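You operate a simulated robot arm through the tools that you are given. There is no shell and no other tool. Be economical: measure what you need, move in short steps, check, and stop when the job is done.

You run a simulated two-armed robot. Do the job below in one go: nothing can be reset, and whatever is moved stays where it is left.

TASK
Tighten the clamped body's nut to the value on the small orange card.
Fine: use the socket with blue band and the yellow arm; arm up and socket back on its ledge at the end; the clamp, the other socket and the other body stay. Let nothing fall to the floor. Set down upright: socket with blue band. Where these are worked on the way, their far stop is far enough and under half their travel is too little: yellow arm.

Only the result counts: the job must be done as asked and must still hold three seconds after the hand-in. Knocking over, shifting, dropping, spilling or breaking anything else fails it.

THE ROBOT
Two 7-joint arms with fingered hands on one trunk, on a base that drives. Base frame: it is fixed to the floor where the robot stands at the start and does not move with it; the origin is under the middle of the robot, x ahead of it, y to its left, z up; the surface under the hand at the start is at about z = 880. Readings come in mm, degrees, newtons and seconds.
The left shoulder is at the start at [200, 135, 1120], the right one opposite. Places, roughly: black knob of the fixture [500, -100, 900]; clamp lever with orange grip [500, -300, 1000]; fixture plate with white boxes [600, -200, 1000]; injector body with blue band (5x5x10 cm) [600, -600, 900]; injector body with red band (5x5x10 cm) [600, -200, 900]; ledge under the word sockets [800, -600, 1200]; nut top of the body with red band [600, -200, 1000]; short lever with blue grip [800, -300, 1200]; socket with blue band (6x5x6 cm) [800, -500, 1200]; socket with white band (4x4x6 cm) [800, -600, 1200]; yellow arm [700, -200, 1200]. Payload 4 kg a hand.
The tool frame of a hand sits at the grasp point between the pads (the TCP): z along the fingers, y along the line on which they close. The tips reach 25 mm beyond it. Largest opening 88 mm; the body of the gripper starts 29 mm behind the TCP. The gripper is a hand of 4 fingers: y runs from the thumb to the fingers, the wrist lies at [-13, -106, -174] in the tool frame, and closing takes about 1.5 s.
Orientation is that of the tool frame in the base frame, as a unit quaternion [w, x, y, z]. With the fingers straight down and the wrist toward the robot, the tool's x, y and z point along [0, 1, 0], [1, 0, 0] and [0, 0, -1] of the base frame.

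THE INTERFACE
- The arms move only by the tool drive_tool. It takes "left_motion", "right_motion" or both (then of equal length, played together; a hand with none holds still); each is a list of rows, each a list of 7 numbers: the shift along the base's x, y, z in units of 100 mm (1.0 is 100 mm), then the turn, a rotation vector about the base's x, y, z in units of 45 degrees (1.0 is 45 degrees), then the finger opening in cm, from 0 to 8.8. In form: [[x, y, z, ax, ay, az, gripper], ...]. A call has 1 to 20 rows; each row is the pose to reach, as a shift and turn from the pose commanded when the call began. A call with a number of a shift or a turn outside -1 to 1 is refused whole. Each row takes 0.2 s and may step no farther than 50 mm and 8.6 degrees from the row before; otherwise, or with a gripper value out of range, the whole call is refused. Where a pose cannot be reached the arm comes as near as it can. A force on the tool above 60 N (or 10 N above the force at the start of the call, whichever is more), or a blocked arm, ends the call early, and 0.2 s more pass. The fingers move at their own pace (about 153 mm/s each) and stop on an object; they squeeze with about 32 N. The grip force told is the motor's: it shows also when the fingers shut on nothing. Time passes only in rows, and 0.2 s behind the last, so rows that repeat a pose let the fingers close. It gives the time, the measured TCP pose, the force on the tool (base axes), the opening and the grip force at its end, in the units of the frame above (readings bear some noise), with the torque about the TCP (base axes, N m) and any sound that the robot's microphone picked up.
- Cameras (640 x 400 px; columns grow to the right, rows downward): "scene" is now at [136.5, -23.7, 1721.5]; the picture's right is [-0.31, -0.95, 0.00], its down [-0.68, 0.22, -0.70] and it looks along [0.67, -0.22, -0.71] (base axes); focal length 220 px, centre (320, 200). "left" rides on the left gripper at [-64, -83, -98] in its tool frame; the picture's right is [-0.62, -0.37, 0.69], its down [0.71, -0.63, 0.30] and it looks along [0.32, 0.68, 0.65] (tool axes); focal length 265 px, centre (320, 200). "right" rides on the right gripper at [64, -83, -98] in its tool frame; the picture's right is [-0.62, 0.37, -0.69], its down [-0.71, -0.63, 0.30] and it looks along [-0.32, 0.68, 0.65] (tool axes); focal length 265 px, centre (320, 200). There is no depth. A picture from a camera that has moved, and an enlarged one, comes with that camera's place and axes in the base frame and with its lens.
- capture(camera): a new picture of that camera. No time passes.
- move_column(by): slides the trunk up (or, below 0, down) by that many mm; the arms and the scene camera ride with it, the base frame stays. It gives what a move gives, with no picture.
- drive_base(legs): drives the robot by 1 to 6 legs, each [ahead, left, turn to the left] in mm, mm and degrees, along the robot's own axes; the way and the turn of a leg run together, so that a leg with both is an arc; at most 1500 mm and 180 degrees a leg. The arms and the cameras ride along, it lands a little off, and it stops where it bumps. It gives what a move gives.
- hand_shape(shape, hand): the hand has 4 fingers and takes this shape, open, in about a second: jaw (thumb against the fingers, like two jaws); tri (thumb and two fingers); tip (a fingertip pinch); poke (one finger out to press); point (the index stretched); flat (the hand flat); cup (the hand cupped); fist (a fist). The gripper value then closes the fingers along that shape, each until it touches; the sizes above hold for jaw. It gives what a move gives, with no picture.
- turn_head(pan, tilt): turns the head with the scene camera to pan (to the left, within 97 degrees either way) and tilt (down, from -29 to 69), counted from straight ahead of the robot. It gives what a move gives.
- zoom(camera, box): a new picture of the part [left, top, right, bottom] of that camera's present view, enlarged. No time passes.
- close_job(): hands the job in; it is judged then, once.

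Work in short steps. Places have to be worked out from the pictures, the camera data and where the tool is seen: move nearer, look again, correct. Check each grasp and each placing, and mend what went wrong. You have 120 turns and 88 pictures in all, those below and enlarged ones among them. Open the grippers and draw the arms clear of the work before you hand the job in, unless the task says otherwise; then end with one line.

The tools are called after "Request:" by a JSON object that holds its "op" and its "data". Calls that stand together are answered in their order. drive_tool: Moves the arms, as the interface text tells. Its arguments: {"type":"object","properties":{"left_motion":{"type":"array","items":{"type":"array","items":{"type":"number"}}},"right_motion":{"type":"array","items":{"type":"array","items":{"type":"number"}}}},"required":[]} The other tools are called the same way: move_column (by) slides the trunk up or down; hand_shape (shape, hand) gives the hand a shape; drive_base (legs) drives the base; turn_head (pan, tilt) turns the head that bears the scene camera; capture (camera) takes a picture; zoom (camera, box) takes an enlarged picture of a part of a camera's view; close_job () hands the job in.

At the start:

```text
time_s: 0.0
left_ee_pos: [596.7, -8.8, 1532.4]
left_orientation: [0.001, 0.707, 0.707, 0.0]
left_ft_force: [0.6, -0.2, -0.1]
left_ft_torque: [0.04, 0.03, 0.02]
left_finger_gap: 87.4
left_grip_force: 0.0
left_shape: jaw
right_ee_pos: [449.7, -445.8, 1410.5]
right_orientation: [0.001, 0.707, 0.707, -0.001]
right_ft_force: [0.2, 0.4, -0.1]
right_ft_torque: [-0.02, -0.02, 0.02]
right_finger_gap: 87.5
right_grip_force: 0.0
right_shape: jaw
trunk travel left (down, up): [-725.0, 45.0]
robot x, y, heading: [0.3, -0.1, -0.1]
head pan, tilt: [-17.9, 45.3]
```

scene: 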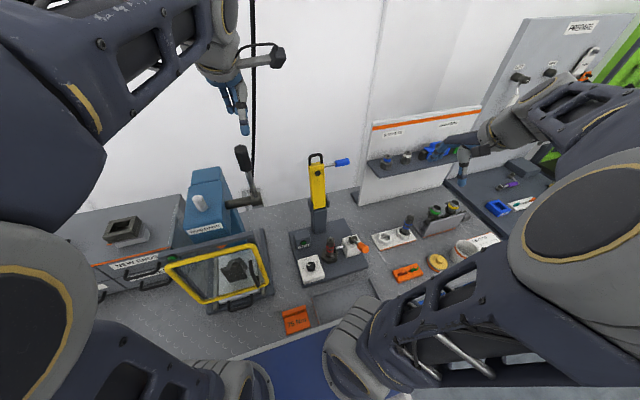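
right: 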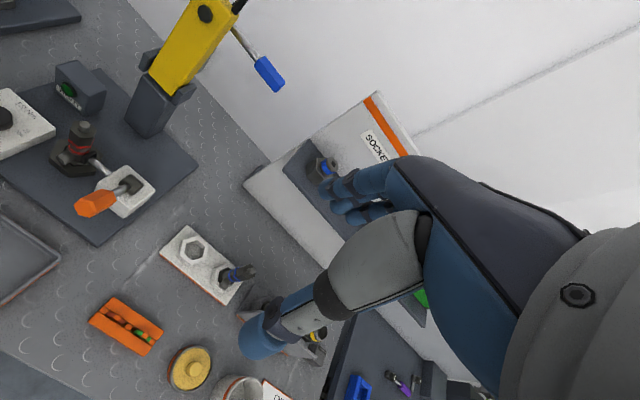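
left: 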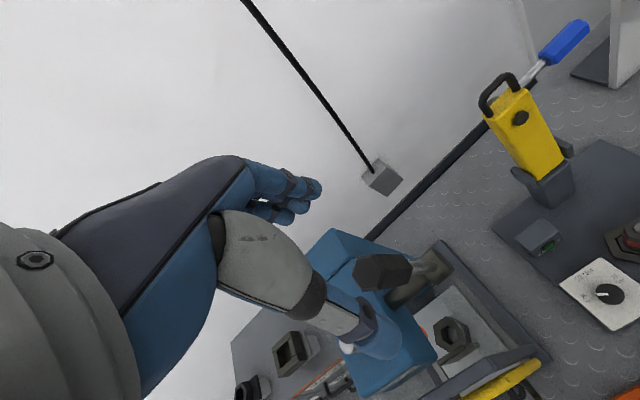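

I start by looking closely at the fixture, the card and the ledge.

Request:
{"op": "zoom", "data": {"camera": "scene", "box": [270, 140, 390, 215]}}

Request:
{"op": "zoom", "data": {"camera": "scene", "box": [270, 220, 430, 340]}}

Request:
{"op": "zoom", "data": {"camera": "scene", "box": [360, 110, 500, 250]}}

```text
5.33 times, centred on (330, 178) of scene
camera zoom: at [136.5, -23.7, 1721.5], right [-0.31, -0.95, 0.0], down [-0.68, 0.22, -0.7], along [0.67, -0.22, -0.71], focal length 1172 px, centre (267, 320)
```

zoom: 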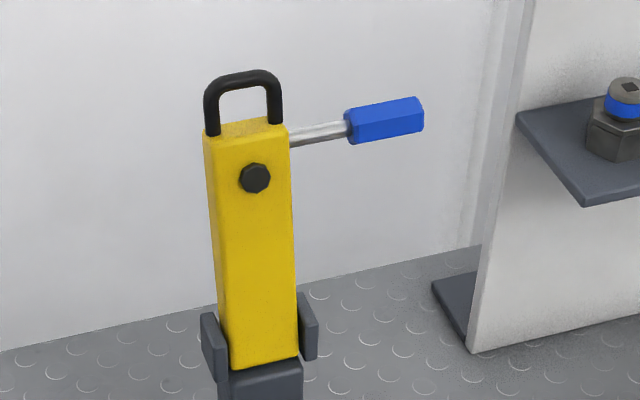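

```text
3.33 times, centred on (350, 280) of scene
camera zoom: at [136.5, -23.7, 1721.5], right [-0.31, -0.95, 0.0], down [-0.68, 0.22, -0.7], along [0.67, -0.22, -0.71], focal length 733 px, centre (220, -67)
```

zoom: 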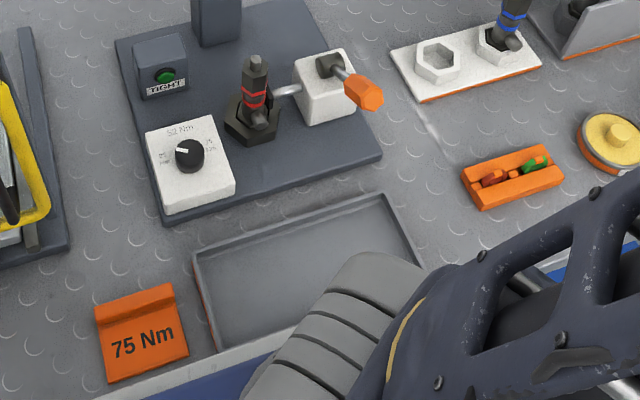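

```text
2.86 times, centred on (430, 180) of scene
camera zoom: at [136.5, -23.7, 1721.5], right [-0.31, -0.95, 0.0], down [-0.68, 0.22, -0.7], along [0.67, -0.22, -0.71], focal length 628 px, centre (6, 257)
```

zoom: 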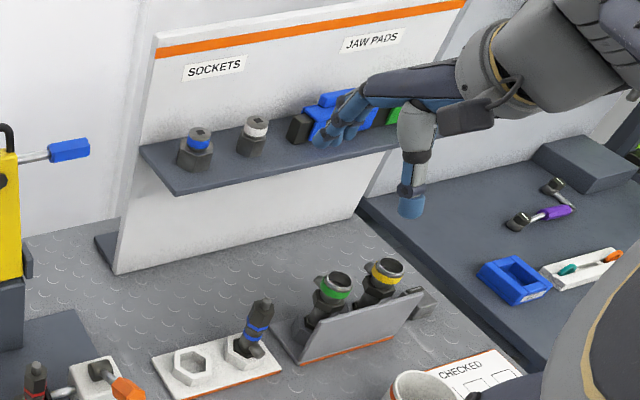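

The card reads 75 Nm. Now I read the dial and look at the arm and lever in detail.

Request:
{"op": "zoom", "data": {"camera": "scene", "box": [295, 245, 335, 290]}}

Request:
{"op": "zoom", "data": {"camera": "right", "box": [0, 50, 200, 250]}}

Request:
{"op": "zoom", "data": {"camera": "left", "box": [470, 60, 640, 340]}}

```text
8.89 times, centred on (315, 268) of scene
camera zoom: at [136.5, -23.7, 1721.5], right [-0.31, -0.95, 0.0], down [-0.68, 0.22, -0.7], along [0.67, -0.22, -0.71], focal length 1954 px, centre (364, -400)
```

zoom: 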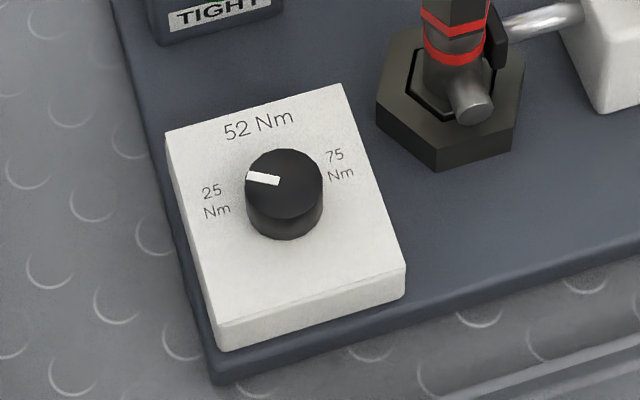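

```text
2.00 times, centred on (100, 150) of right
camera zoom: at [366.3, -383.2, 1509.0], right [0.37, -0.62, 0.69], down [-0.63, -0.71, -0.3], along [0.68, -0.32, -0.65], focal length 531 px, centre (760, 300)
```

zoom: 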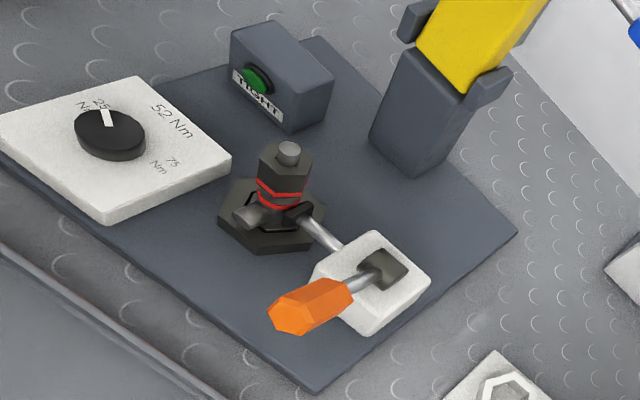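

```text
1.43 times, centred on (555, 200) of left
camera zoom: at [513.0, -74.8, 1631.8], right [-0.37, -0.62, -0.69], down [-0.63, 0.71, -0.3], along [0.68, 0.32, -0.65], focal length 379 px, centre (-16, 200)
```

zoom: 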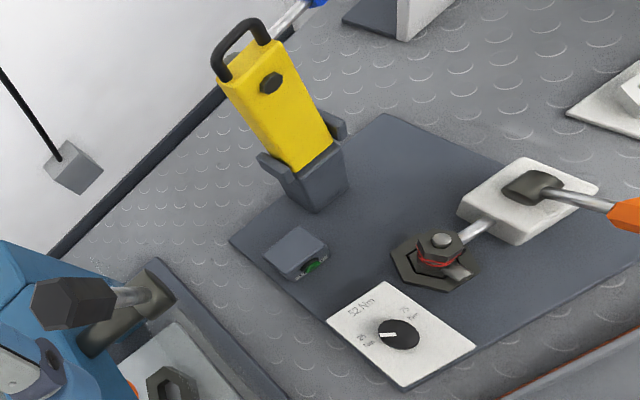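

The set knob (pointer at 25, 75 at the far right of the scale) is judged at about (540, -121, top 948); the socket band is about (758, -513, 1200). I bring the right hand over toward the fixture to look closer.

Request:
{"op": "drive_tool", "data": {"right_motion": [[0, 0.4, -0.3, 0, 0, 0, 8.8], [0, 0.7, -0.6, 0, 0, 0, 8.8], [0, 1, -0.9, 0, 0, 0, 8.8], [0, 1, -1, 0, 0, 0, 8.8]]}}

Request:
{"op": "drive_tool", "data": {"right_motion": [[0, 0.4, -0.3, 0, 0, 0, 8.8], [0, 0.7, -0.6, 0, 0, 0, 8.8], [0, 1, -0.9, 0, 0, 0, 8.8], [0, 1, -1, 0, 0, 0, 8.8]]}}

Request:
{"op": "capture", "data": {"camera": "right"}}

Request:
{"op": "capture", "data": {"camera": "scene"}}

```text
time_s: 1.0
left_ee_pos: [595.8, -9.4, 1534.6]
left_orientation: [0.0, 0.707, 0.707, -0.001]
left_ft_force: [-0.4, 0.0, 0.2]
left_ft_torque: [-0.01, -0.01, 0.01]
left_finger_gap: 87.5
left_grip_force: 0.1
left_shape: jaw
right_ee_pos: [449.5, -346.4, 1310.7]
right_orientation: [-0.001, 0.707, 0.707, 0.0]
right_ft_force: [0.3, -0.1, 0.6]
right_ft_torque: [0.0, -0.01, 0.01]
right_finger_gap: 87.5
right_grip_force: 0.0
right_shape: jaw
trunk travel left (down, up): [-725.0, 45.0]
robot x, y, heading: [-2.3, -2.4, 0.2]
head pan, tilt: [-17.9, 45.3]
```

```text
time_s: 2.0
left_ee_pos: [596.7, -9.2, 1534.3]
left_orientation: [0.0, 0.706, 0.708, 0.0]
left_ft_force: [0.4, -0.3, 0.6]
left_ft_torque: [0.01, -0.02, -0.02]
left_finger_gap: 87.8
left_grip_force: 0.0
left_shape: jaw
right_ee_pos: [478.8, -270.2, 1238.4]
right_orientation: [0.0, 0.707, 0.707, 0.0]
right_ft_force: [0.0, -0.9, -0.2]
right_ft_torque: [-0.04, 0.01, -0.01]
right_finger_gap: 87.9
right_grip_force: 0.0
right_shape: jaw
right hand out of reach, approached as far as the arm can: row 2, 3, 4
trunk travel left (down, up): [-725.0, 45.0]
robot x, y, heading: [-0.9, -1.9, 0.0]
head pan, tilt: [-17.9, 45.3]
```

```text
78 pictures are left
camera right: at [396.4, -205.9, 1336.9], right [0.37, -0.62, 0.69], down [-0.63, -0.71, -0.3], along [0.68, -0.32, -0.65], focal length 265 px, centre (320, 200)
```

right: 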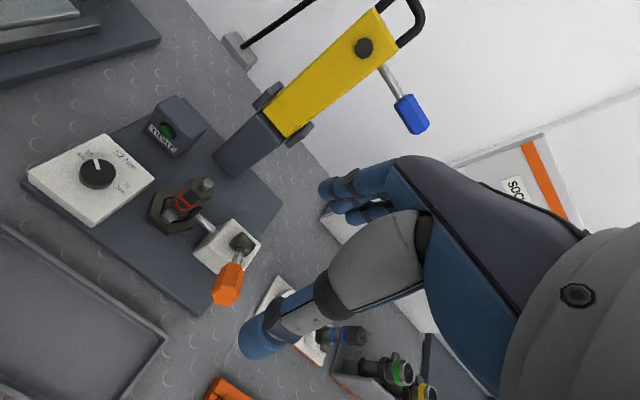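

```text
77 pictures are left
camera scene: at [136.5, -23.7, 1721.5], right [-0.31, -0.95, 0.0], down [-0.68, 0.22, -0.7], along [0.67, -0.22, -0.71], focal length 220 px, centre (320, 200)
```

scene: 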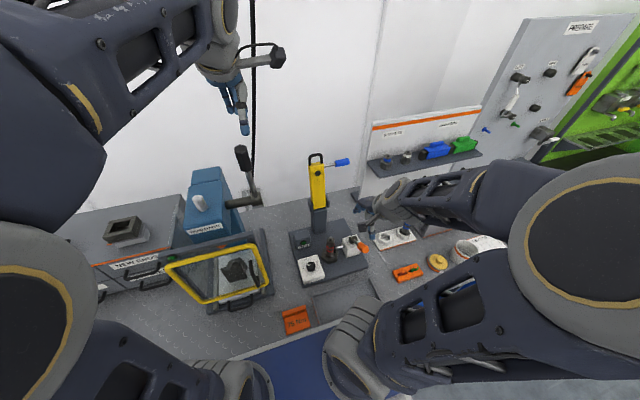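

The arm is too folded there; backing the robot 200 mm gives it room. Then I check what the right hand sees.

Request:
{"op": "drive_base", "data": {"legs": [[-200, 0, 0]]}}

Request:
{"op": "drive_tool", "data": {"right_motion": [[0.4, 0.2, 0, 0, 0, 0, 8.8], [0.7, 0.5, 0, 0, 0, 0, 8.8], [1, 0.8, 0, 0, 0, 0, 8.8], [1, 1, -0.3, 0, 0, 0, 8.8], [1, 1, -0.5, 0, 0, 0, 8.8]]}}

Request:
{"op": "capture", "data": {"camera": "right"}}

```text
time_s: 3.6
left_ee_pos: [396.1, -9.2, 1533.0]
left_orientation: [0.0, 0.707, 0.707, -0.001]
left_ft_force: [-0.4, -0.3, -0.3]
left_ft_torque: [-0.01, 0.03, 0.0]
left_finger_gap: 87.4
left_grip_force: 0.0
left_shape: jaw
right_ee_pos: [278.9, -268.5, 1239.4]
right_orientation: [-0.001, 0.707, 0.708, 0.0]
right_ft_force: [0.4, 0.9, 0.0]
right_ft_torque: [-0.01, -0.01, 0.02]
right_finger_gap: 87.7
right_grip_force: 0.1
right_shape: jaw
trunk travel left (down, up): [-725.0, 45.0]
robot x, y, heading: [-201.0, 1.2, 0.1]
head pan, tilt: [-17.9, 45.3]
```

```text
time_s: 4.8
left_ee_pos: [394.5, -9.0, 1534.1]
left_orientation: [0.0, 0.706, 0.708, 0.0]
left_ft_force: [0.1, -0.4, -0.3]
left_ft_torque: [0.03, 0.01, 0.0]
left_finger_gap: 87.4
left_grip_force: 0.1
left_shape: jaw
right_ee_pos: [378.0, -169.2, 1190.0]
right_orientation: [0.0, 0.708, 0.707, 0.0]
right_ft_force: [-0.1, -0.2, 0.1]
right_ft_torque: [0.02, -0.01, -0.01]
right_finger_gap: 87.7
right_grip_force: 0.0
right_shape: jaw
trunk travel left (down, up): [-725.0, 45.0]
robot x, y, heading: [-198.3, -1.3, 0.0]
head pan, tilt: [-17.9, 45.3]
```

```text
76 pictures are left
camera right: at [295.5, -107.2, 1288.5], right [0.37, -0.62, 0.69], down [-0.63, -0.71, -0.3], along [0.68, -0.33, -0.65], focal length 265 px, centre (320, 200)
```

right: 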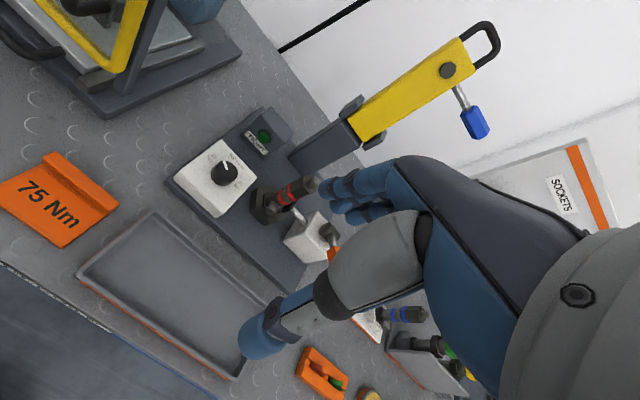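

Good, reachable now. I zoom on the fixture to refine positions.

Request:
{"op": "zoom", "data": {"camera": "right", "box": [160, 100, 340, 280]}}

Request:
{"op": "zoom", "data": {"camera": "right", "box": [330, 10, 510, 160]}}

```text
2.22 times, centred on (250, 190) of right
camera zoom: at [295.5, -107.2, 1288.5], right [0.37, -0.62, 0.69], down [-0.63, -0.71, -0.3], along [0.68, -0.33, -0.65], focal length 590 px, centre (476, 222)
```

zoom: 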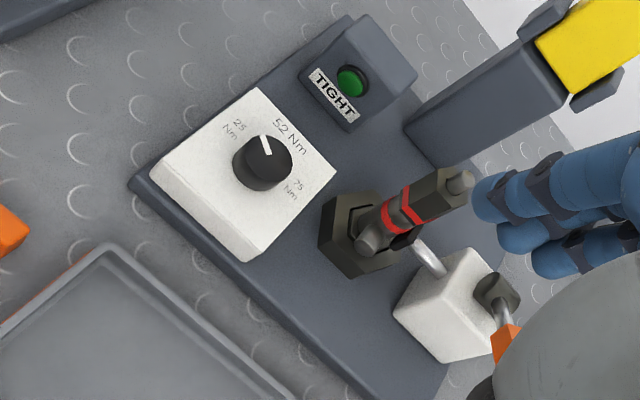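

```text
2.67 times, centred on (420, 85) of right
camera zoom: at [295.5, -107.2, 1288.5], right [0.37, -0.62, 0.69], down [-0.63, -0.71, -0.3], along [0.68, -0.33, -0.65], focal length 708 px, centre (53, 507)
```

zoom: 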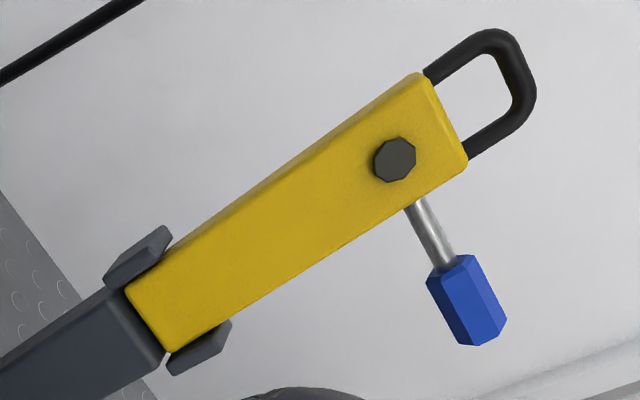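

The knob measured from three views sits at (540, -121, 948), and the nut top is near (574, -212, 1040). I move above the knob with 30° yaw.

Request:
{"op": "drive_tool", "data": {"right_motion": [[0.4, 0.2, 0, 0, 0, 0.15, 8.8], [0.8, 0.4, -0.2, 0, 0, 0.3, 8.8], [1, 0.48, -0.5, 0, 0, 0.45, 8.8], [1, 0.48, -0.8, 0, 0, 0.6, 8.8], [1, 0.48, -1, 0, 0, 0.667, 8.8]]}}

Request:
{"op": "drive_tool", "data": {"right_motion": [[0.3, 0, 0, 0, 0, 0, 6], [0.62, 0, 0, 0, 0, 0, 6], [0.62, 0, -0.3, 0, 0, 0, 6], [0.62, 0, -0.6, 0, 0, 0, 6]]}}

Request:
{"op": "capture", "data": {"camera": "right"}}

Request:
{"op": "zoom", "data": {"camera": "scene", "box": [280, 140, 440, 240]}}

```text
time_s: 6.0
left_ee_pos: [395.1, -6.6, 1535.6]
left_orientation: [0.0, 0.707, 0.707, 0.0]
left_ft_force: [-0.1, 0.3, 1.0]
left_ft_torque: [-0.01, 0.0, 0.01]
left_finger_gap: 87.6
left_grip_force: 0.0
left_shape: jaw
right_ee_pos: [481.1, -121.8, 1087.5]
right_orientation: [0.0, 0.499, 0.866, 0.0]
right_ft_force: [-0.4, -0.8, -0.8]
right_ft_torque: [-0.02, -0.01, 0.04]
right_finger_gap: 87.6
right_grip_force: 0.0
right_shape: jaw
trunk travel left (down, up): [-725.0, 45.0]
robot x, y, heading: [-200.5, 0.2, 0.3]
head pan, tilt: [-17.9, 45.3]
```

```text
time_s: 7.0
left_ee_pos: [395.2, -8.7, 1533.0]
left_orientation: [0.001, 0.707, 0.707, 0.0]
left_ft_force: [-0.6, 0.0, -0.5]
left_ft_torque: [0.0, -0.02, 0.02]
left_finger_gap: 87.5
left_grip_force: 0.1
left_shape: jaw
right_ee_pos: [531.4, -130.1, 1031.3]
right_orientation: [-0.001, 0.499, 0.866, 0.0]
right_ft_force: [-0.2, 0.3, 0.4]
right_ft_torque: [-0.01, -0.05, -0.01]
right_finger_gap: 60.3
right_grip_force: 0.0
right_shape: jaw
right hand out of reach, approached as far as the arm can: row 3, 4
trunk travel left (down, up): [-725.0, 45.0]
robot x, y, heading: [-201.3, 2.0, 0.0]
head pan, tilt: [-17.9, 45.3]
```

```text
73 pictures are left
camera right: at [425.9, -118.3, 1129.0], right [0.63, -0.35, 0.69], down [-0.19, -0.93, -0.3], along [0.75, 0.06, -0.65], focal length 265 px, centre (320, 200)
```

right: 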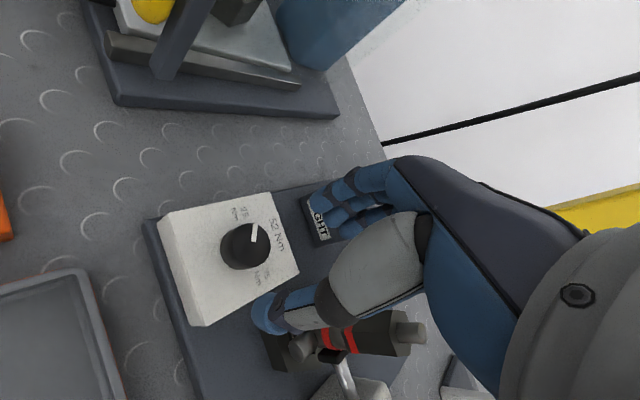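

```text
4.00 times, centred on (360, 190) of scene
camera zoom: at [-64.6, -23.7, 1721.5], right [-0.31, -0.95, 0.0], down [-0.68, 0.22, -0.7], along [0.67, -0.22, -0.71], focal length 879 px, centre (160, 240)
```

zoom: 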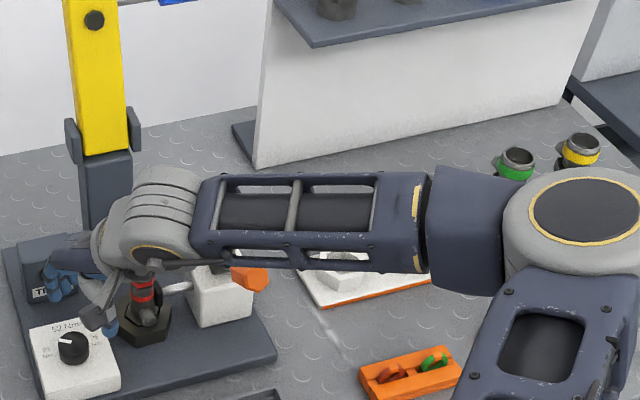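

The forearm lies over the red body, which is risky. I raise the hand and back the robot farther so the arm comes from the front.

Request:
{"op": "drive_tool", "data": {"right_motion": [[0, 0, 0.4, 0, 0, 0, 6], [0, 0, 0.7, 0, 0, 0, 6], [-0.3, 0, 0.7, 0, 0, -0.15, 6], [-0.6, 0, 0.7, 0, 0, -0.3, 6], [-0.6, 0, 0.7, 0, 0, -0.45, 6], [-0.6, 0, 0.7, 0, 0, -0.6, 6]]}}

Request:
{"op": "drive_base", "data": {"legs": [[-170, 0, 0]]}}

Request:
{"op": "drive_tool", "data": {"right_motion": [[0.4, 0, 0, 0, 0, 0, 6], [0.8, 0, 0, 0, 0, 0, 6], [1, 0, 0, 0, 0, 0, 6]]}}

Request:
{"op": "drive_tool", "data": {"right_motion": [[0.4, 0, 0, 0, 0, 0, 6], [0.8, 0, 0, 0, 0, 0, 6], [0.9, 0, 0, 0, 0, 0, 6]]}}

Request:
{"op": "zoom", "data": {"camera": "scene", "box": [240, 110, 440, 250]}}

```text
time_s: 8.4
left_ee_pos: [395.1, -7.9, 1534.8]
left_orientation: [0.001, 0.707, 0.707, 0.0]
left_ft_force: [0.5, -0.5, 0.5]
left_ft_torque: [-0.01, 0.02, 0.0]
left_finger_gap: 87.7
left_grip_force: 0.0
left_shape: jaw
right_ee_pos: [471.2, -130.3, 1102.4]
right_orientation: [0.0, 0.689, 0.725, 0.001]
right_ft_force: [0.2, 0.8, -0.7]
right_ft_torque: [0.04, -0.02, -0.03]
right_finger_gap: 60.4
right_grip_force: 0.0
right_shape: jaw
trunk travel left (down, up): [-725.0, 45.0]
robot x, y, heading: [-203.8, 1.7, 0.1]
head pan, tilt: [-17.9, 45.3]
```

```text
time_s: 9.9
left_ee_pos: [223.8, -10.3, 1534.1]
left_orientation: [0.0, 0.708, 0.706, -0.001]
left_ft_force: [-0.5, 0.7, 0.2]
left_ft_torque: [0.01, -0.02, 0.01]
left_finger_gap: 87.7
left_grip_force: 0.1
left_shape: jaw
right_ee_pos: [299.3, -131.8, 1102.5]
right_orientation: [-0.001, 0.689, 0.725, -0.001]
right_ft_force: [-1.0, -0.1, 0.5]
right_ft_torque: [0.0, 0.01, -0.03]
right_finger_gap: 60.1
right_grip_force: 0.0
right_shape: jaw
trunk travel left (down, up): [-725.0, 45.0]
robot x, y, heading: [-375.4, -4.6, -0.0]
head pan, tilt: [-17.9, 45.3]
```

```text
time_s: 10.7
left_ee_pos: [223.0, -10.1, 1534.3]
left_orientation: [0.0, 0.708, 0.707, -0.001]
left_ft_force: [0.0, -0.3, 0.3]
left_ft_torque: [-0.02, -0.01, 0.01]
left_finger_gap: 87.6
left_grip_force: 0.0
left_shape: jaw
right_ee_pos: [339.0, -131.7, 1103.5]
right_orientation: [0.0, 0.688, 0.725, -0.001]
right_ft_force: [-0.4, -0.7, -0.3]
right_ft_torque: [-0.04, -0.01, -0.01]
right_finger_gap: 60.4
right_grip_force: 0.0
right_shape: jaw
right hand out of reach, approached as far as the arm can: row 2, 3
trunk travel left (down, up): [-725.0, 45.0]
robot x, y, heading: [-375.5, -0.8, 0.1]
head pan, tilt: [-17.9, 45.3]
```

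```text
time_s: 11.5
left_ee_pos: [222.9, -9.0, 1535.2]
left_orientation: [0.0, 0.708, 0.706, -0.001]
left_ft_force: [-0.2, 0.3, 0.4]
left_ft_torque: [-0.04, -0.02, -0.01]
left_finger_gap: 87.8
left_grip_force: 0.0
left_shape: jaw
right_ee_pos: [344.9, -131.7, 1101.4]
right_orientation: [0.001, 0.688, 0.726, 0.001]
right_ft_force: [0.4, 0.3, 0.2]
right_ft_torque: [0.0, -0.02, -0.01]
right_finger_gap: 60.6
right_grip_force: 0.0
right_shape: jaw
right hand out of reach, approached as far as the arm can: row 1, 2, 3
trunk travel left (down, up): [-725.0, 45.0]
robot x, y, heading: [-369.4, 0.5, -0.1]
head pan, tilt: [-17.9, 45.3]
```

```text
2.86 times, centred on (340, 180) of scene
camera zoom: at [-236.5, -23.9, 1721.5], right [-0.31, -0.95, 0.0], down [-0.68, 0.22, -0.7], along [0.67, -0.22, -0.71], focal length 628 px, centre (263, 257)
```

zoom: 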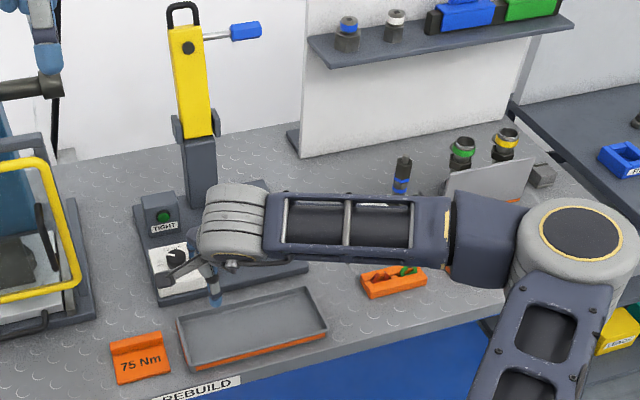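

The arm is in an awkward branch (elbow swung out sideways). I pull the hand back to the right and up, then try extending forward from there.

Request:
{"op": "drive_tool", "data": {"right_motion": [[0, -0.3, 0.3, 0, 0, 0, 6], [0, -0.6, 0.6, 0, 0, 0, 6], [0, -0.9, 0.9, 0, 0, 0, 6], [0, -1, 1, 0, 0, 0, 6]]}}

Request:
{"op": "drive_tool", "data": {"right_motion": [[0.2, -0.3, 0.2, 0, 0, 0, 6], [0.4, -0.6, 0.2, 0, 0, 0, 6], [0.6, -0.9, 0.2, 0, 0, 0, 6], [1, -1, 0.2, 0, 0, 0, 6]]}}

Request:
{"op": "drive_tool", "data": {"right_motion": [[0.4, 0, 0, 0, 0, 0, 6], [0.8, 0, 0, 0, 0, 0, 6], [1, 0, 0, 0, 0, 0, 6]]}}

Request:
{"op": "capture", "data": {"camera": "scene"}}

```text
time_s: 12.5
left_ee_pos: [223.9, -8.9, 1535.6]
left_orientation: [0.0, 0.708, 0.706, 0.0]
left_ft_force: [0.6, -0.9, 1.2]
left_ft_torque: [-0.02, -0.01, -0.03]
left_finger_gap: 87.4
left_grip_force: 0.1
left_shape: jaw
right_ee_pos: [345.9, -232.3, 1198.8]
right_orientation: [0.0, 0.689, 0.725, 0.0]
right_ft_force: [-0.3, 0.2, -0.2]
right_ft_torque: [0.0, -0.03, 0.01]
right_finger_gap: 60.5
right_grip_force: 0.0
right_shape: jaw
trunk travel left (down, up): [-725.0, 45.0]
robot x, y, heading: [-371.7, 2.6, -0.1]
head pan, tilt: [-17.9, 45.3]
```

```text
time_s: 13.5
left_ee_pos: [223.5, -9.5, 1536.0]
left_orientation: [0.0, 0.708, 0.707, 0.001]
left_ft_force: [-0.1, 0.5, -0.5]
left_ft_torque: [0.04, -0.01, 0.02]
left_finger_gap: 87.4
left_grip_force: 0.0
left_shape: jaw
right_ee_pos: [447.4, -334.6, 1219.1]
right_orientation: [0.0, 0.689, 0.724, 0.001]
right_ft_force: [0.5, -0.7, 0.6]
right_ft_torque: [0.01, 0.04, 0.01]
right_finger_gap: 60.3
right_grip_force: 0.0
right_shape: jaw
trunk travel left (down, up): [-725.0, 45.0]
robot x, y, heading: [-376.8, 3.6, -0.1]
head pan, tilt: [-17.9, 45.3]
```

```text
time_s: 14.3
left_ee_pos: [224.1, -8.3, 1534.9]
left_orientation: [0.001, 0.708, 0.706, 0.0]
left_ft_force: [0.0, -0.8, 0.5]
left_ft_torque: [-0.04, -0.03, 0.01]
left_finger_gap: 87.5
left_grip_force: 0.1
left_shape: jaw
right_ee_pos: [467.1, -334.1, 1220.0]
right_orientation: [-0.001, 0.689, 0.725, 0.0]
right_ft_force: [0.2, -0.6, 0.0]
right_ft_torque: [0.02, 0.03, 0.03]
right_finger_gap: 60.0
right_grip_force: 0.1
right_shape: jaw
right hand out of reach, approached as far as the arm can: row 1, 2, 3
trunk travel left (down, up): [-725.0, 45.0]
robot x, y, heading: [-372.0, 0.3, -0.4]
head pan, tilt: [-17.9, 45.3]
```

```text
70 pictures are left
camera scene: at [-236.4, -24.0, 1721.5], right [-0.31, -0.95, 0.0], down [-0.68, 0.22, -0.7], along [0.67, -0.22, -0.71], focal length 220 px, centre (320, 200)
```

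scene: 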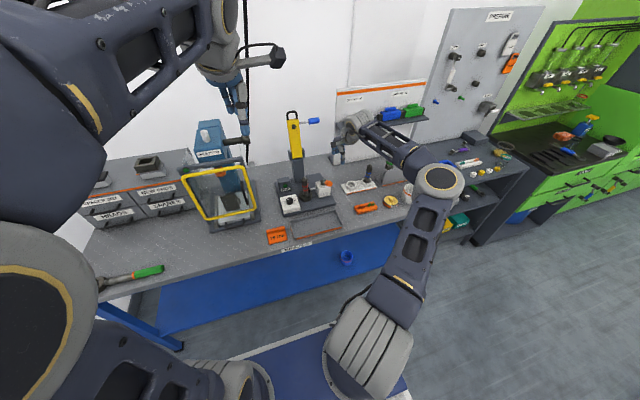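

Forward motion is blocked by what seems a wrist limit, since the forearm comes in sideways. I test whether yawing the hand to the right frees it.

Request:
{"op": "drive_tool", "data": {"right_motion": [[0, 0, 0, 0, 0, 0.19, 6], [0, 0, 0, 0, 0, 0.38, 6], [0, 0, 0, 0, 0, 0.57, 6], [0, 0, 0, 0, 0, 0.76, 6], [0.4, 0, 0, 0, 0, 0.76, 6], [0.8, 0, 0, 0, 0, 0.76, 6], [1, 0, 0, 0, 0, 0.76, 6]]}}

Request:
{"op": "capture", "data": {"camera": "scene"}}

```text
time_s: 15.9
left_ee_pos: [223.5, -10.0, 1533.5]
left_orientation: [0.0, 0.708, 0.707, 0.0]
left_ft_force: [-0.5, -0.4, -0.4]
left_ft_torque: [-0.01, 0.01, -0.01]
left_finger_gap: 87.7
left_grip_force: 0.0
left_shape: jaw
right_ee_pos: [407.8, -174.8, 1192.9]
right_orientation: [0.012, 0.478, 0.878, -0.003]
right_ft_force: [-0.9, -0.4, 0.4]
right_ft_torque: [0.02, 0.01, 0.01]
right_finger_gap: 60.3
right_grip_force: 0.1
right_shape: jaw
right hand out of reach, approached as far as the arm can: row 1, 2, 3, 4, 5, 6, 7
trunk travel left (down, up): [-725.0, 45.0]
robot x, y, heading: [-370.7, -2.3, 0.2]
head pan, tilt: [-17.9, 45.3]
```

```text
69 pictures are left
camera scene: at [-236.5, -24.1, 1721.5], right [-0.31, -0.95, 0.0], down [-0.68, 0.22, -0.7], along [0.67, -0.22, -0.71], focal length 220 px, centre (320, 200)
```

scene: 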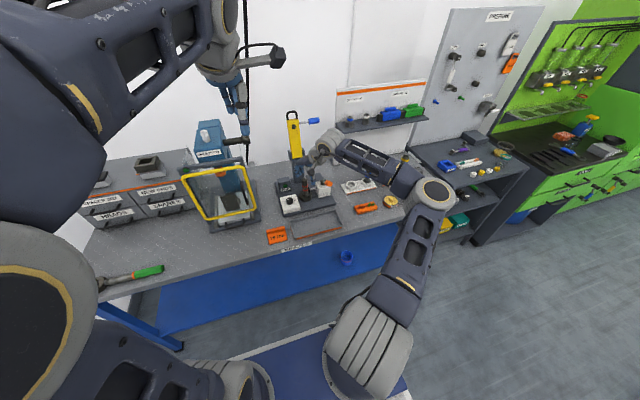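

The arm drifted; I retreat up and right toward the natural starting posture before trying another approach.

Request:
{"op": "drive_tool", "data": {"right_motion": [[-0.3, -0.2, 0.3, 0, 0, -0.15, 6], [-0.6, -0.4, 0.6, 0, 0, -0.3, 6], [-0.9, -0.7, 0.9, 0, 0, -0.45, 6], [-1, -1, 1, 0, 0, -0.6, 6], [-1, -1, 1, 0, 0, -0.73, 6]]}}

Request:
{"op": "drive_tool", "data": {"right_motion": [[-0.3, -0.3, 0.3, 0, 0, 0, 6], [-0.6, -0.6, 0.6, 0, 0, 0, 6], [-0.9, -0.9, 0.9, 0, 0, 0, 6], [-1, -1, 1, 0, 0, 0, 6]]}}

Request:
{"op": "drive_base", "data": {"legs": [[0, 180, 0]]}}

Request:
{"op": "capture", "data": {"camera": "scene"}}

```text
refused: row 3 steps farther than a row can; nothing moved
```

```text
refused: row 1 steps farther than a row can; nothing moved
```

```text
time_s: 17.4
left_ee_pos: [223.4, 168.6, 1534.2]
left_orientation: [0.0, 0.708, 0.707, 0.0]
left_ft_force: [-0.8, -0.1, -0.7]
left_ft_torque: [0.02, -0.01, -0.01]
left_finger_gap: 87.6
left_grip_force: 0.0
left_shape: jaw
right_ee_pos: [407.5, 4.1, 1191.7]
right_orientation: [0.011, 0.479, 0.878, -0.003]
right_ft_force: [0.0, -0.1, -0.4]
right_ft_torque: [0.03, 0.0, -0.01]
right_finger_gap: 60.4
right_grip_force: 0.1
right_shape: jaw
trunk travel left (down, up): [-725.0, 45.0]
robot x, y, heading: [-371.8, 178.2, -0.2]
head pan, tilt: [-17.9, 45.3]
```

```text
68 pictures are left
camera scene: at [-236.1, 154.5, 1721.5], right [-0.31, -0.95, 0.0], down [-0.68, 0.22, -0.7], along [0.67, -0.22, -0.71], focal length 220 px, centre (320, 200)
```

scene: 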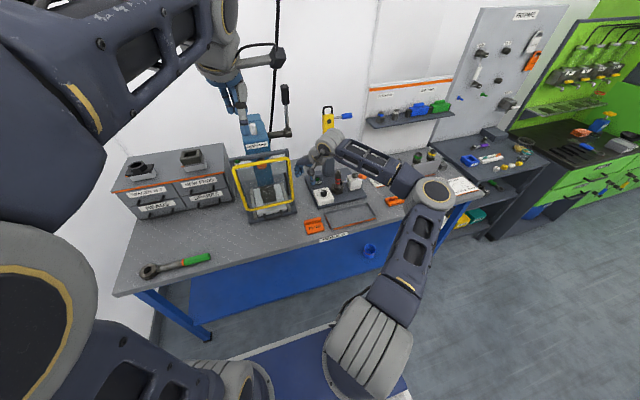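

The retreat rows were too large; I redo it with smaller steps (hand now at y≈4, clear of things at z 1190).

Request:
{"op": "drive_tool", "data": {"right_motion": [[-0.25, -0.2, 0.25, 0, 0, -0.12, 6], [-0.5, -0.4, 0.5, 0, 0, -0.24, 6], [-0.75, -0.6, 0.75, 0, 0, -0.36, 6], [-1, -0.8, 1, 0, 0, -0.48, 6], [-1, -1, 1, 0, 0, -0.6, 6], [-1, -1, 1, 0, 0, -0.73, 6]]}}

Request:
{"op": "drive_tool", "data": {"right_motion": [[-0.25, -0.25, 0.25, 0, 0, 0, 6], [-0.5, -0.5, 0.5, 0, 0, 0, 6], [-0.75, -0.75, 0.75, 0, 0, 0, 6], [-1, -1, 1, 0, 0, 0, 6]]}}

Request:
{"op": "capture", "data": {"camera": "scene"}}

```text
time_s: 18.8
left_ee_pos: [222.8, 168.3, 1534.2]
left_orientation: [-0.001, 0.708, 0.706, 0.001]
left_ft_force: [0.8, 0.5, -0.4]
left_ft_torque: [0.02, -0.04, -0.02]
left_finger_gap: 87.9
left_grip_force: 0.0
left_shape: jaw
right_ee_pos: [305.2, -96.6, 1294.0]
right_orientation: [0.009, 0.709, 0.705, -0.006]
right_ft_force: [-0.2, 0.3, 0.4]
right_ft_torque: [0.02, 0.01, 0.01]
right_finger_gap: 60.5
right_grip_force: 0.1
right_shape: jaw
trunk travel left (down, up): [-725.0, 45.0]
robot x, y, heading: [-373.0, 175.4, -0.1]
head pan, tilt: [-17.9, 45.3]
```

```text
time_s: 19.8
left_ee_pos: [223.9, 169.1, 1533.8]
left_orientation: [0.0, 0.708, 0.706, 0.0]
left_ft_force: [0.2, -0.1, 0.1]
left_ft_torque: [0.01, 0.03, -0.03]
left_finger_gap: 87.7
left_grip_force: 0.1
left_shape: jaw
right_ee_pos: [208.4, -196.2, 1392.1]
right_orientation: [0.01, 0.707, 0.707, -0.006]
right_ft_force: [0.0, 0.5, 0.0]
right_ft_torque: [0.01, -0.02, -0.05]
right_finger_gap: 60.0
right_grip_force: 0.0
right_shape: jaw
trunk travel left (down, up): [-725.0, 45.0]
robot x, y, heading: [-374.0, 180.5, -0.2]
head pan, tilt: [-17.9, 45.3]
```

```text
67 pictures are left
camera scene: at [-235.8, 154.9, 1721.5], right [-0.31, -0.95, 0.0], down [-0.68, 0.22, -0.7], along [0.67, -0.22, -0.71], focal length 220 px, centre (320, 200)
```

scene: 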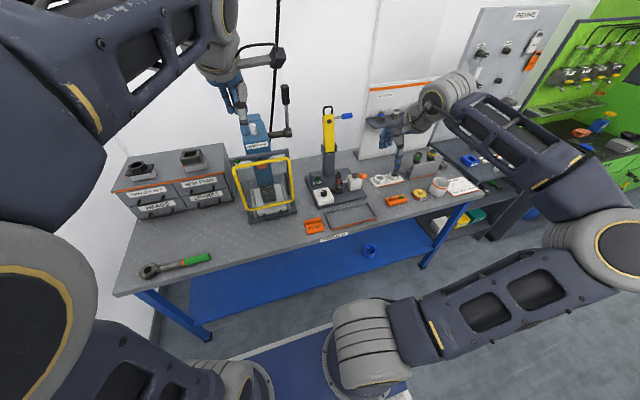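

Now I extend forward at height to see whether the elbow opens properly.

Request:
{"op": "drive_tool", "data": {"right_motion": [[0.4, 0, -0.2, 0, 0, 0, 6], [0.8, 0, -0.4, 0, 0, 0, 6], [1, 0, -0.7, 0, 0, 0, 6], [1, 0, -1, 0, 0, 0, 6]]}}

Request:
{"op": "drive_tool", "data": {"right_motion": [[0.4, 0, -0.2, 0, 0, 0, 6], [0.8, 0, -0.4, 0, 0, 0, 6], [1, 0, -0.7, 0, 0, 0, 6], [1, 0, -1, 0, 0, 0, 6]]}}

Request:
{"op": "drive_tool", "data": {"right_motion": [[0, 0.2, -0.4, 0, 0, 0, 6], [0, 0.3, -0.8, 0, 0, 0, 6], [0, 0.4, -1, 0, 0, 0, 6]]}}

Request:
{"op": "capture", "data": {"camera": "scene"}}

```text
time_s: 20.8
left_ee_pos: [225.1, 169.2, 1534.3]
left_orientation: [0.0, 0.708, 0.707, 0.0]
left_ft_force: [-0.4, 0.3, -0.2]
left_ft_torque: [0.04, -0.01, 0.0]
left_finger_gap: 87.3
left_grip_force: 0.0
left_shape: jaw
right_ee_pos: [307.2, -196.5, 1290.5]
right_orientation: [0.01, 0.707, 0.708, -0.006]
right_ft_force: [-0.7, 1.1, -0.4]
right_ft_torque: [-0.01, -0.01, -0.01]
right_finger_gap: 60.1
right_grip_force: 0.1
right_shape: jaw
trunk travel left (down, up): [-725.0, 45.0]
robot x, y, heading: [-370.4, 176.3, -0.1]
head pan, tilt: [-17.9, 45.3]
```

```text
time_s: 21.8
left_ee_pos: [224.0, 168.4, 1533.9]
left_orientation: [0.0, 0.708, 0.706, 0.0]
left_ft_force: [0.0, 0.1, 0.1]
left_ft_torque: [0.01, 0.01, -0.01]
left_finger_gap: 87.9
left_grip_force: 0.1
left_shape: jaw
right_ee_pos: [407.8, -193.0, 1192.5]
right_orientation: [0.01, 0.707, 0.707, -0.007]
right_ft_force: [-0.1, 0.6, 0.7]
right_ft_torque: [0.03, 0.02, -0.01]
right_finger_gap: 60.1
right_grip_force: 0.1
right_shape: jaw
trunk travel left (down, up): [-725.0, 45.0]
robot x, y, heading: [-374.3, 180.6, -0.2]
head pan, tilt: [-17.9, 45.3]
```

```text
time_s: 22.6
left_ee_pos: [223.7, 168.2, 1534.8]
left_orientation: [0.001, 0.708, 0.707, 0.0]
left_ft_force: [0.0, -0.2, 0.2]
left_ft_torque: [0.0, -0.01, 0.0]
left_finger_gap: 87.4
left_grip_force: 0.0
left_shape: jaw
right_ee_pos: [407.4, -154.1, 1091.9]
right_orientation: [0.01, 0.707, 0.707, -0.005]
right_ft_force: [-0.2, -0.7, -0.5]
right_ft_torque: [0.0, 0.01, 0.0]
right_finger_gap: 60.3
right_grip_force: 0.0
right_shape: jaw
trunk travel left (down, up): [-725.0, 45.0]
robot x, y, heading: [-371.6, 177.6, 0.0]
head pan, tilt: [-17.9, 45.3]
```

```text
66 pictures are left
camera scene: at [-236.2, 154.6, 1721.5], right [-0.31, -0.95, 0.0], down [-0.68, 0.22, -0.7], along [0.67, -0.22, -0.71], focal length 220 px, centre (320, 200)
```

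scene: 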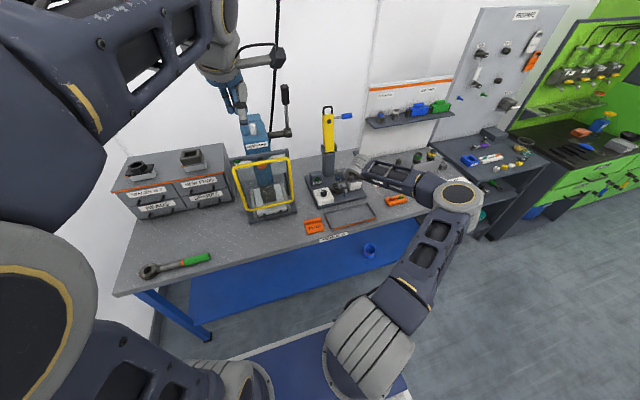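

Now the posture is good. I drive forward 130 mm so the hand comes over the knob, and look.

Request:
{"op": "drive_base", "data": {"legs": [[132, 0, 0]]}}

Request:
{"op": "drive_tool", "data": {"right_motion": [[0, 0.33, -0.3, 0, 0, 0.15, 6], [0, 0.33, -0.6, 0, 0, 0.3, 6], [0, 0.33, -0.7, 0, 0, 0.45, 6], [0, 0.33, -0.7, 0, 0, 0.6, 6]]}}

Request:
{"op": "capture", "data": {"camera": "right"}}

Request:
{"op": "zoom", "data": {"camera": "scene", "box": [250, 120, 490, 270]}}

```text
time_s: 23.9
left_ee_pos: [355.9, 171.2, 1534.2]
left_orientation: [0.001, 0.707, 0.707, 0.0]
left_ft_force: [-0.4, -0.5, 0.3]
left_ft_torque: [0.01, 0.0, -0.01]
left_finger_gap: 87.5
left_grip_force: 0.0
left_shape: jaw
right_ee_pos: [541.3, -153.9, 1091.5]
right_orientation: [0.01, 0.707, 0.707, -0.006]
right_ft_force: [-0.1, -0.3, -0.1]
right_ft_torque: [-0.01, 0.02, -0.01]
right_finger_gap: 60.3
right_grip_force: 0.1
right_shape: jaw
trunk travel left (down, up): [-725.0, 45.0]
robot x, y, heading: [-242.3, 177.2, 0.1]
head pan, tilt: [-17.9, 45.3]
```

```text
time_s: 24.9
left_ee_pos: [355.6, 169.8, 1535.5]
left_orientation: [0.0, 0.708, 0.707, 0.0]
left_ft_force: [0.1, -0.6, 0.2]
left_ft_torque: [0.04, -0.03, 0.03]
left_finger_gap: 87.8
left_grip_force: 0.0
left_shape: jaw
right_ee_pos: [522.2, -92.3, 1017.9]
right_orientation: [0.015, 0.527, 0.85, -0.005]
right_ft_force: [0.1, 0.1, 0.9]
right_ft_torque: [0.01, 0.03, 0.0]
right_finger_gap: 60.3
right_grip_force: 0.1
right_shape: jaw
right hand out of reach, approached as far as the arm can: row 4
trunk travel left (down, up): [-725.0, 45.0]
robot x, y, heading: [-240.9, 179.1, -0.1]
head pan, tilt: [-17.9, 45.3]
```

```text
65 pictures are left
camera right: at [417.6, -69.6, 1112.9], right [0.59, -0.38, 0.72], down [-0.24, -0.93, -0.29], along [0.77, 0.0, -0.64], focal length 265 px, centre (320, 200)
```

right: 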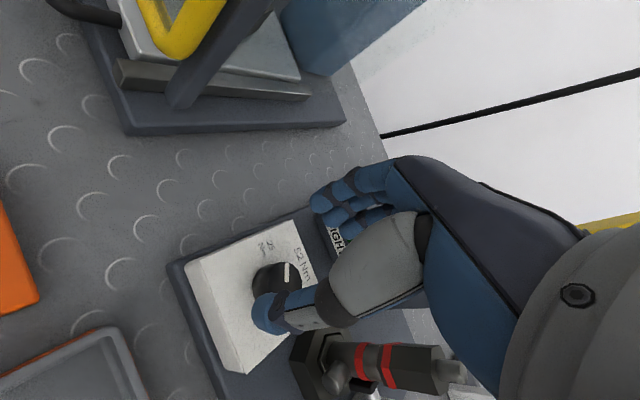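

```text
2.67 times, centred on (370, 195) of scene
camera zoom: at [-103.8, 154.8, 1721.5], right [-0.31, -0.95, 0.0], down [-0.68, 0.22, -0.7], along [0.67, -0.22, -0.71], focal length 586 px, centre (187, 213)
```

zoom: 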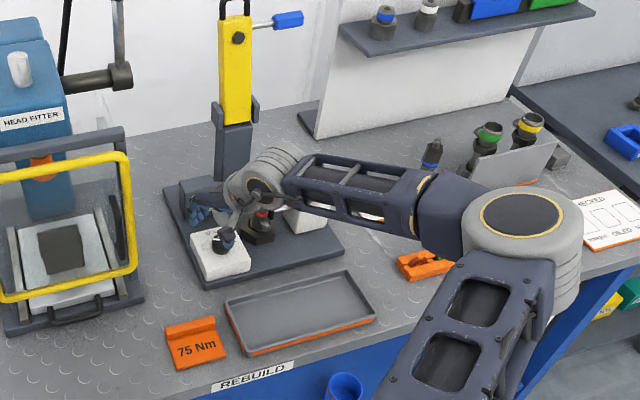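

Positive yaw is limited in this posture, negative yaw (the direction needed) should be fine. I return to yaw 0 over the knob.

Request:
{"op": "drive_tool", "data": {"right_motion": [[0, 0, 0.1, 0, 0, -0.15, 6], [0, 0, 0.1, 0, 0, -0.3, 6], [0, 0, 0.1, 0, 0, -0.45, 6], [0, 0, 0.1, 0, 0, -0.6, 6], [0, 0, 0.1, 0, 0, -0.6, 6]]}}

Request:
{"op": "capture", "data": {"camera": "right"}}

```text
time_s: 26.1
left_ee_pos: [356.0, 169.8, 1534.3]
left_orientation: [0.0, 0.707, 0.707, 0.0]
left_ft_force: [-0.3, 0.8, 0.1]
left_ft_torque: [-0.01, -0.03, -0.02]
left_finger_gap: 87.7
left_grip_force: 0.1
left_shape: jaw
right_ee_pos: [521.2, -92.1, 1028.4]
right_orientation: [0.01, 0.707, 0.707, -0.006]
right_ft_force: [-0.2, -0.1, 0.3]
right_ft_torque: [0.02, -0.02, -0.04]
right_finger_gap: 60.0
right_grip_force: 0.0
right_shape: jaw
trunk travel left (down, up): [-725.0, 45.0]
robot x, y, heading: [-242.8, 177.9, -0.0]
head pan, tilt: [-17.9, 45.3]
```

```text
63 pictures are left
camera right: at [438.4, -26.2, 1124.1], right [0.36, -0.6, 0.71], down [-0.63, -0.72, -0.29], along [0.69, -0.34, -0.64], focal length 265 px, centre (320, 200)
```

right: 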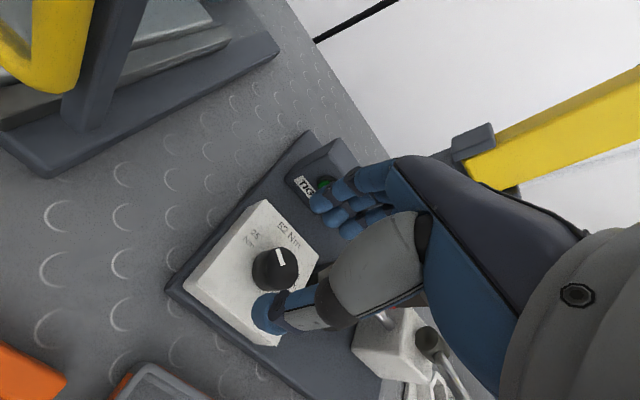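

Knob confirmed near (540, -117). I center and descend to grip height.

Request:
{"op": "drive_tool", "data": {"right_motion": [[0.19, -0.26, 0, 0, 0, 0, 6], [0.19, -0.26, -0.25, 0, 0, 0, 6], [0.19, -0.26, -0.5, 0, 0, 0, 6]]}}

Request:
{"op": "capture", "data": {"camera": "right"}}

Request:
{"op": "zoom", "data": {"camera": "scene", "box": [280, 150, 400, 230]}}

```text
time_s: 26.9
left_ee_pos: [356.1, 170.6, 1534.3]
left_orientation: [0.0, 0.707, 0.707, 0.0]
left_ft_force: [-1.1, 0.7, -0.6]
left_ft_torque: [-0.02, 0.0, 0.01]
left_finger_gap: 87.8
left_grip_force: 0.0
left_shape: jaw
right_ee_pos: [542.8, -118.9, 979.7]
right_orientation: [0.011, 0.707, 0.707, -0.005]
right_ft_force: [0.1, 0.2, 0.3]
right_ft_torque: [-0.04, -0.01, -0.02]
right_finger_gap: 60.4
right_grip_force: 0.0
right_shape: jaw
trunk travel left (down, up): [-725.0, 45.0]
robot x, y, heading: [-241.9, 181.8, 0.4]
head pan, tilt: [-17.9, 45.3]
```

```text
62 pictures are left
camera right: at [458.8, -53.5, 1075.0], right [0.36, -0.6, 0.71], down [-0.63, -0.72, -0.29], along [0.69, -0.34, -0.64], focal length 265 px, centre (320, 200)
```

right: 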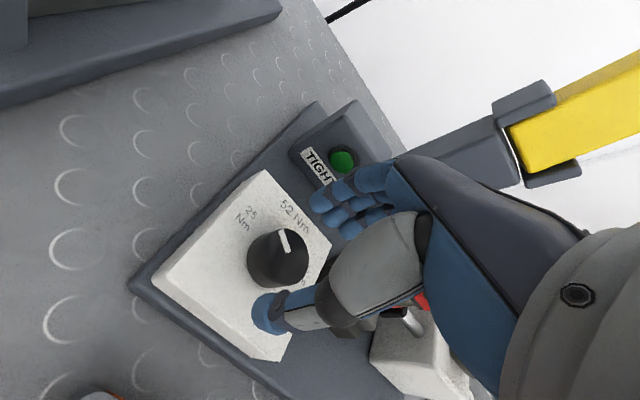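

```text
5.00 times, centred on (340, 190) of scene
camera zoom: at [-104.0, 154.9, 1721.5], right [-0.31, -0.95, 0.0], down [-0.68, 0.22, -0.7], along [0.67, -0.22, -0.71], focal length 1099 px, centre (220, 250)
```

zoom: 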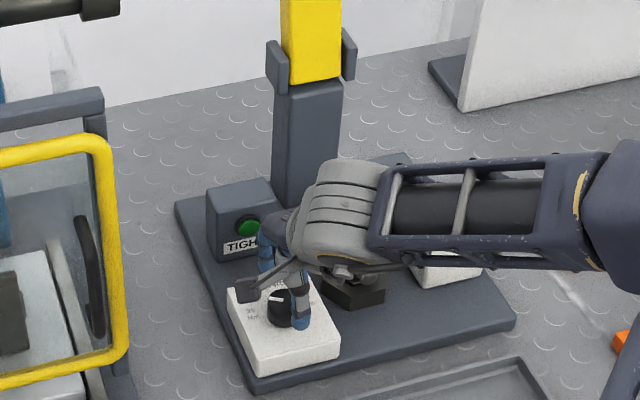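

Alignment is nearly right (shift ~4 mm in y). I descend and close on the knob.

Request:
{"op": "drive_tool", "data": {"right_motion": [[-0.01, 0.03, -0.12, 0, 0, 0, 6], [-0.01, 0.03, -0.23, 0, 0, 0, 6], [-0.01, 0.03, -0.23, 0, 0, 0, 3.5], [-0.01, 0.03, -0.23, 0, 0, 0, 2.5], [-0.01, 0.03, -0.23, 0, 0, 0, 2.5], [-0.01, 0.03, -0.23, 0, 0, 0, 2.5]]}}

Request:
{"op": "capture", "data": {"camera": "right"}}

```text
time_s: 28.3
left_ee_pos: [356.1, 170.0, 1534.4]
left_orientation: [0.0, 0.707, 0.707, 0.0]
left_ft_force: [-0.1, -0.8, -0.5]
left_ft_torque: [-0.01, 0.01, 0.01]
left_finger_gap: 87.5
left_grip_force: 0.1
left_shape: jaw
right_ee_pos: [538.9, -113.7, 955.8]
right_orientation: [0.009, 0.706, 0.708, -0.006]
right_ft_force: [-6.7, 3.9, 4.0]
right_ft_torque: [0.06, 0.24, 0.01]
right_finger_gap: 27.0
right_grip_force: 32.3
right_shape: jaw
trunk travel left (down, up): [-725.0, 45.0]
robot x, y, heading: [-242.2, 181.8, -0.2]
head pan, tilt: [-17.9, 45.3]
```

```text
60 pictures are left
camera right: at [456.2, -49.3, 1051.9], right [0.37, -0.6, 0.71], down [-0.63, -0.72, -0.29], along [0.69, -0.34, -0.64], focal length 265 px, centre (320, 200)
```

right: 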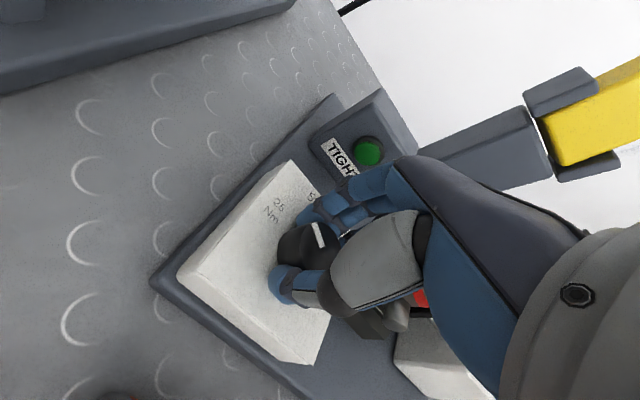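

The knob is gripped. I turn clockwise (negative z) about 43°.

Request:
{"op": "drive_tool", "data": {"right_motion": [[0, 0, 0, 0, 0, -0.16, 2], [0, 0, 0, 0, 0, -0.32, 2], [0, 0, 0, 0, 0, -0.48, 2], [0, 0, 0, 0, 0, -0.64, 2], [0, 0, 0, 0, 0, -0.8, 2], [0, 0, 0, 0, 0, -0.95, 2]]}}

Request:
{"op": "capture", "data": {"camera": "right"}}

```text
time_s: 29.7
left_ee_pos: [355.7, 169.7, 1534.0]
left_orientation: [0.001, 0.708, 0.706, 0.0]
left_ft_force: [0.6, -0.2, -0.4]
left_ft_torque: [0.02, -0.01, 0.01]
left_finger_gap: 87.8
left_grip_force: 0.1
left_shape: jaw
right_ee_pos: [507.0, -139.0, 976.9]
right_orientation: [0.008, 0.916, 0.4, -0.009]
right_ft_force: [0.4, 0.1, 0.4]
right_ft_torque: [0.0, 0.0, 0.01]
right_finger_gap: 17.8
right_grip_force: 32.2
right_shape: jaw
right hand out of reach, approached as far as the arm can: row 2, 3, 4, 5, 6
trunk travel left (down, up): [-725.0, 45.0]
robot x, y, heading: [-238.1, 175.8, -0.2]
head pan, tilt: [-17.9, 45.3]
```

```text
59 pictures are left
camera right: at [490.8, -34.2, 1072.4], right [-0.15, -0.69, 0.71], down [-0.95, -0.1, -0.29], along [0.27, -0.72, -0.64], focal length 265 px, centre (320, 200)
```

right: 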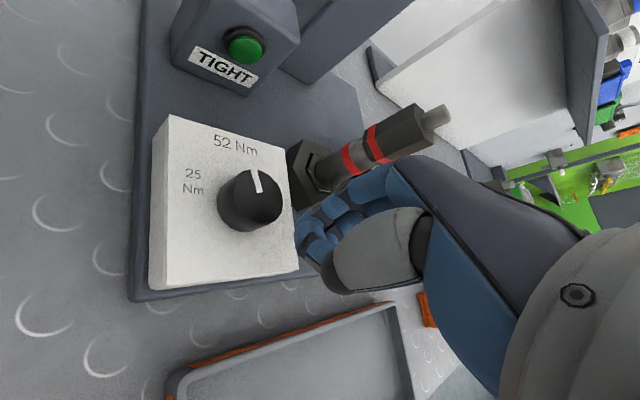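

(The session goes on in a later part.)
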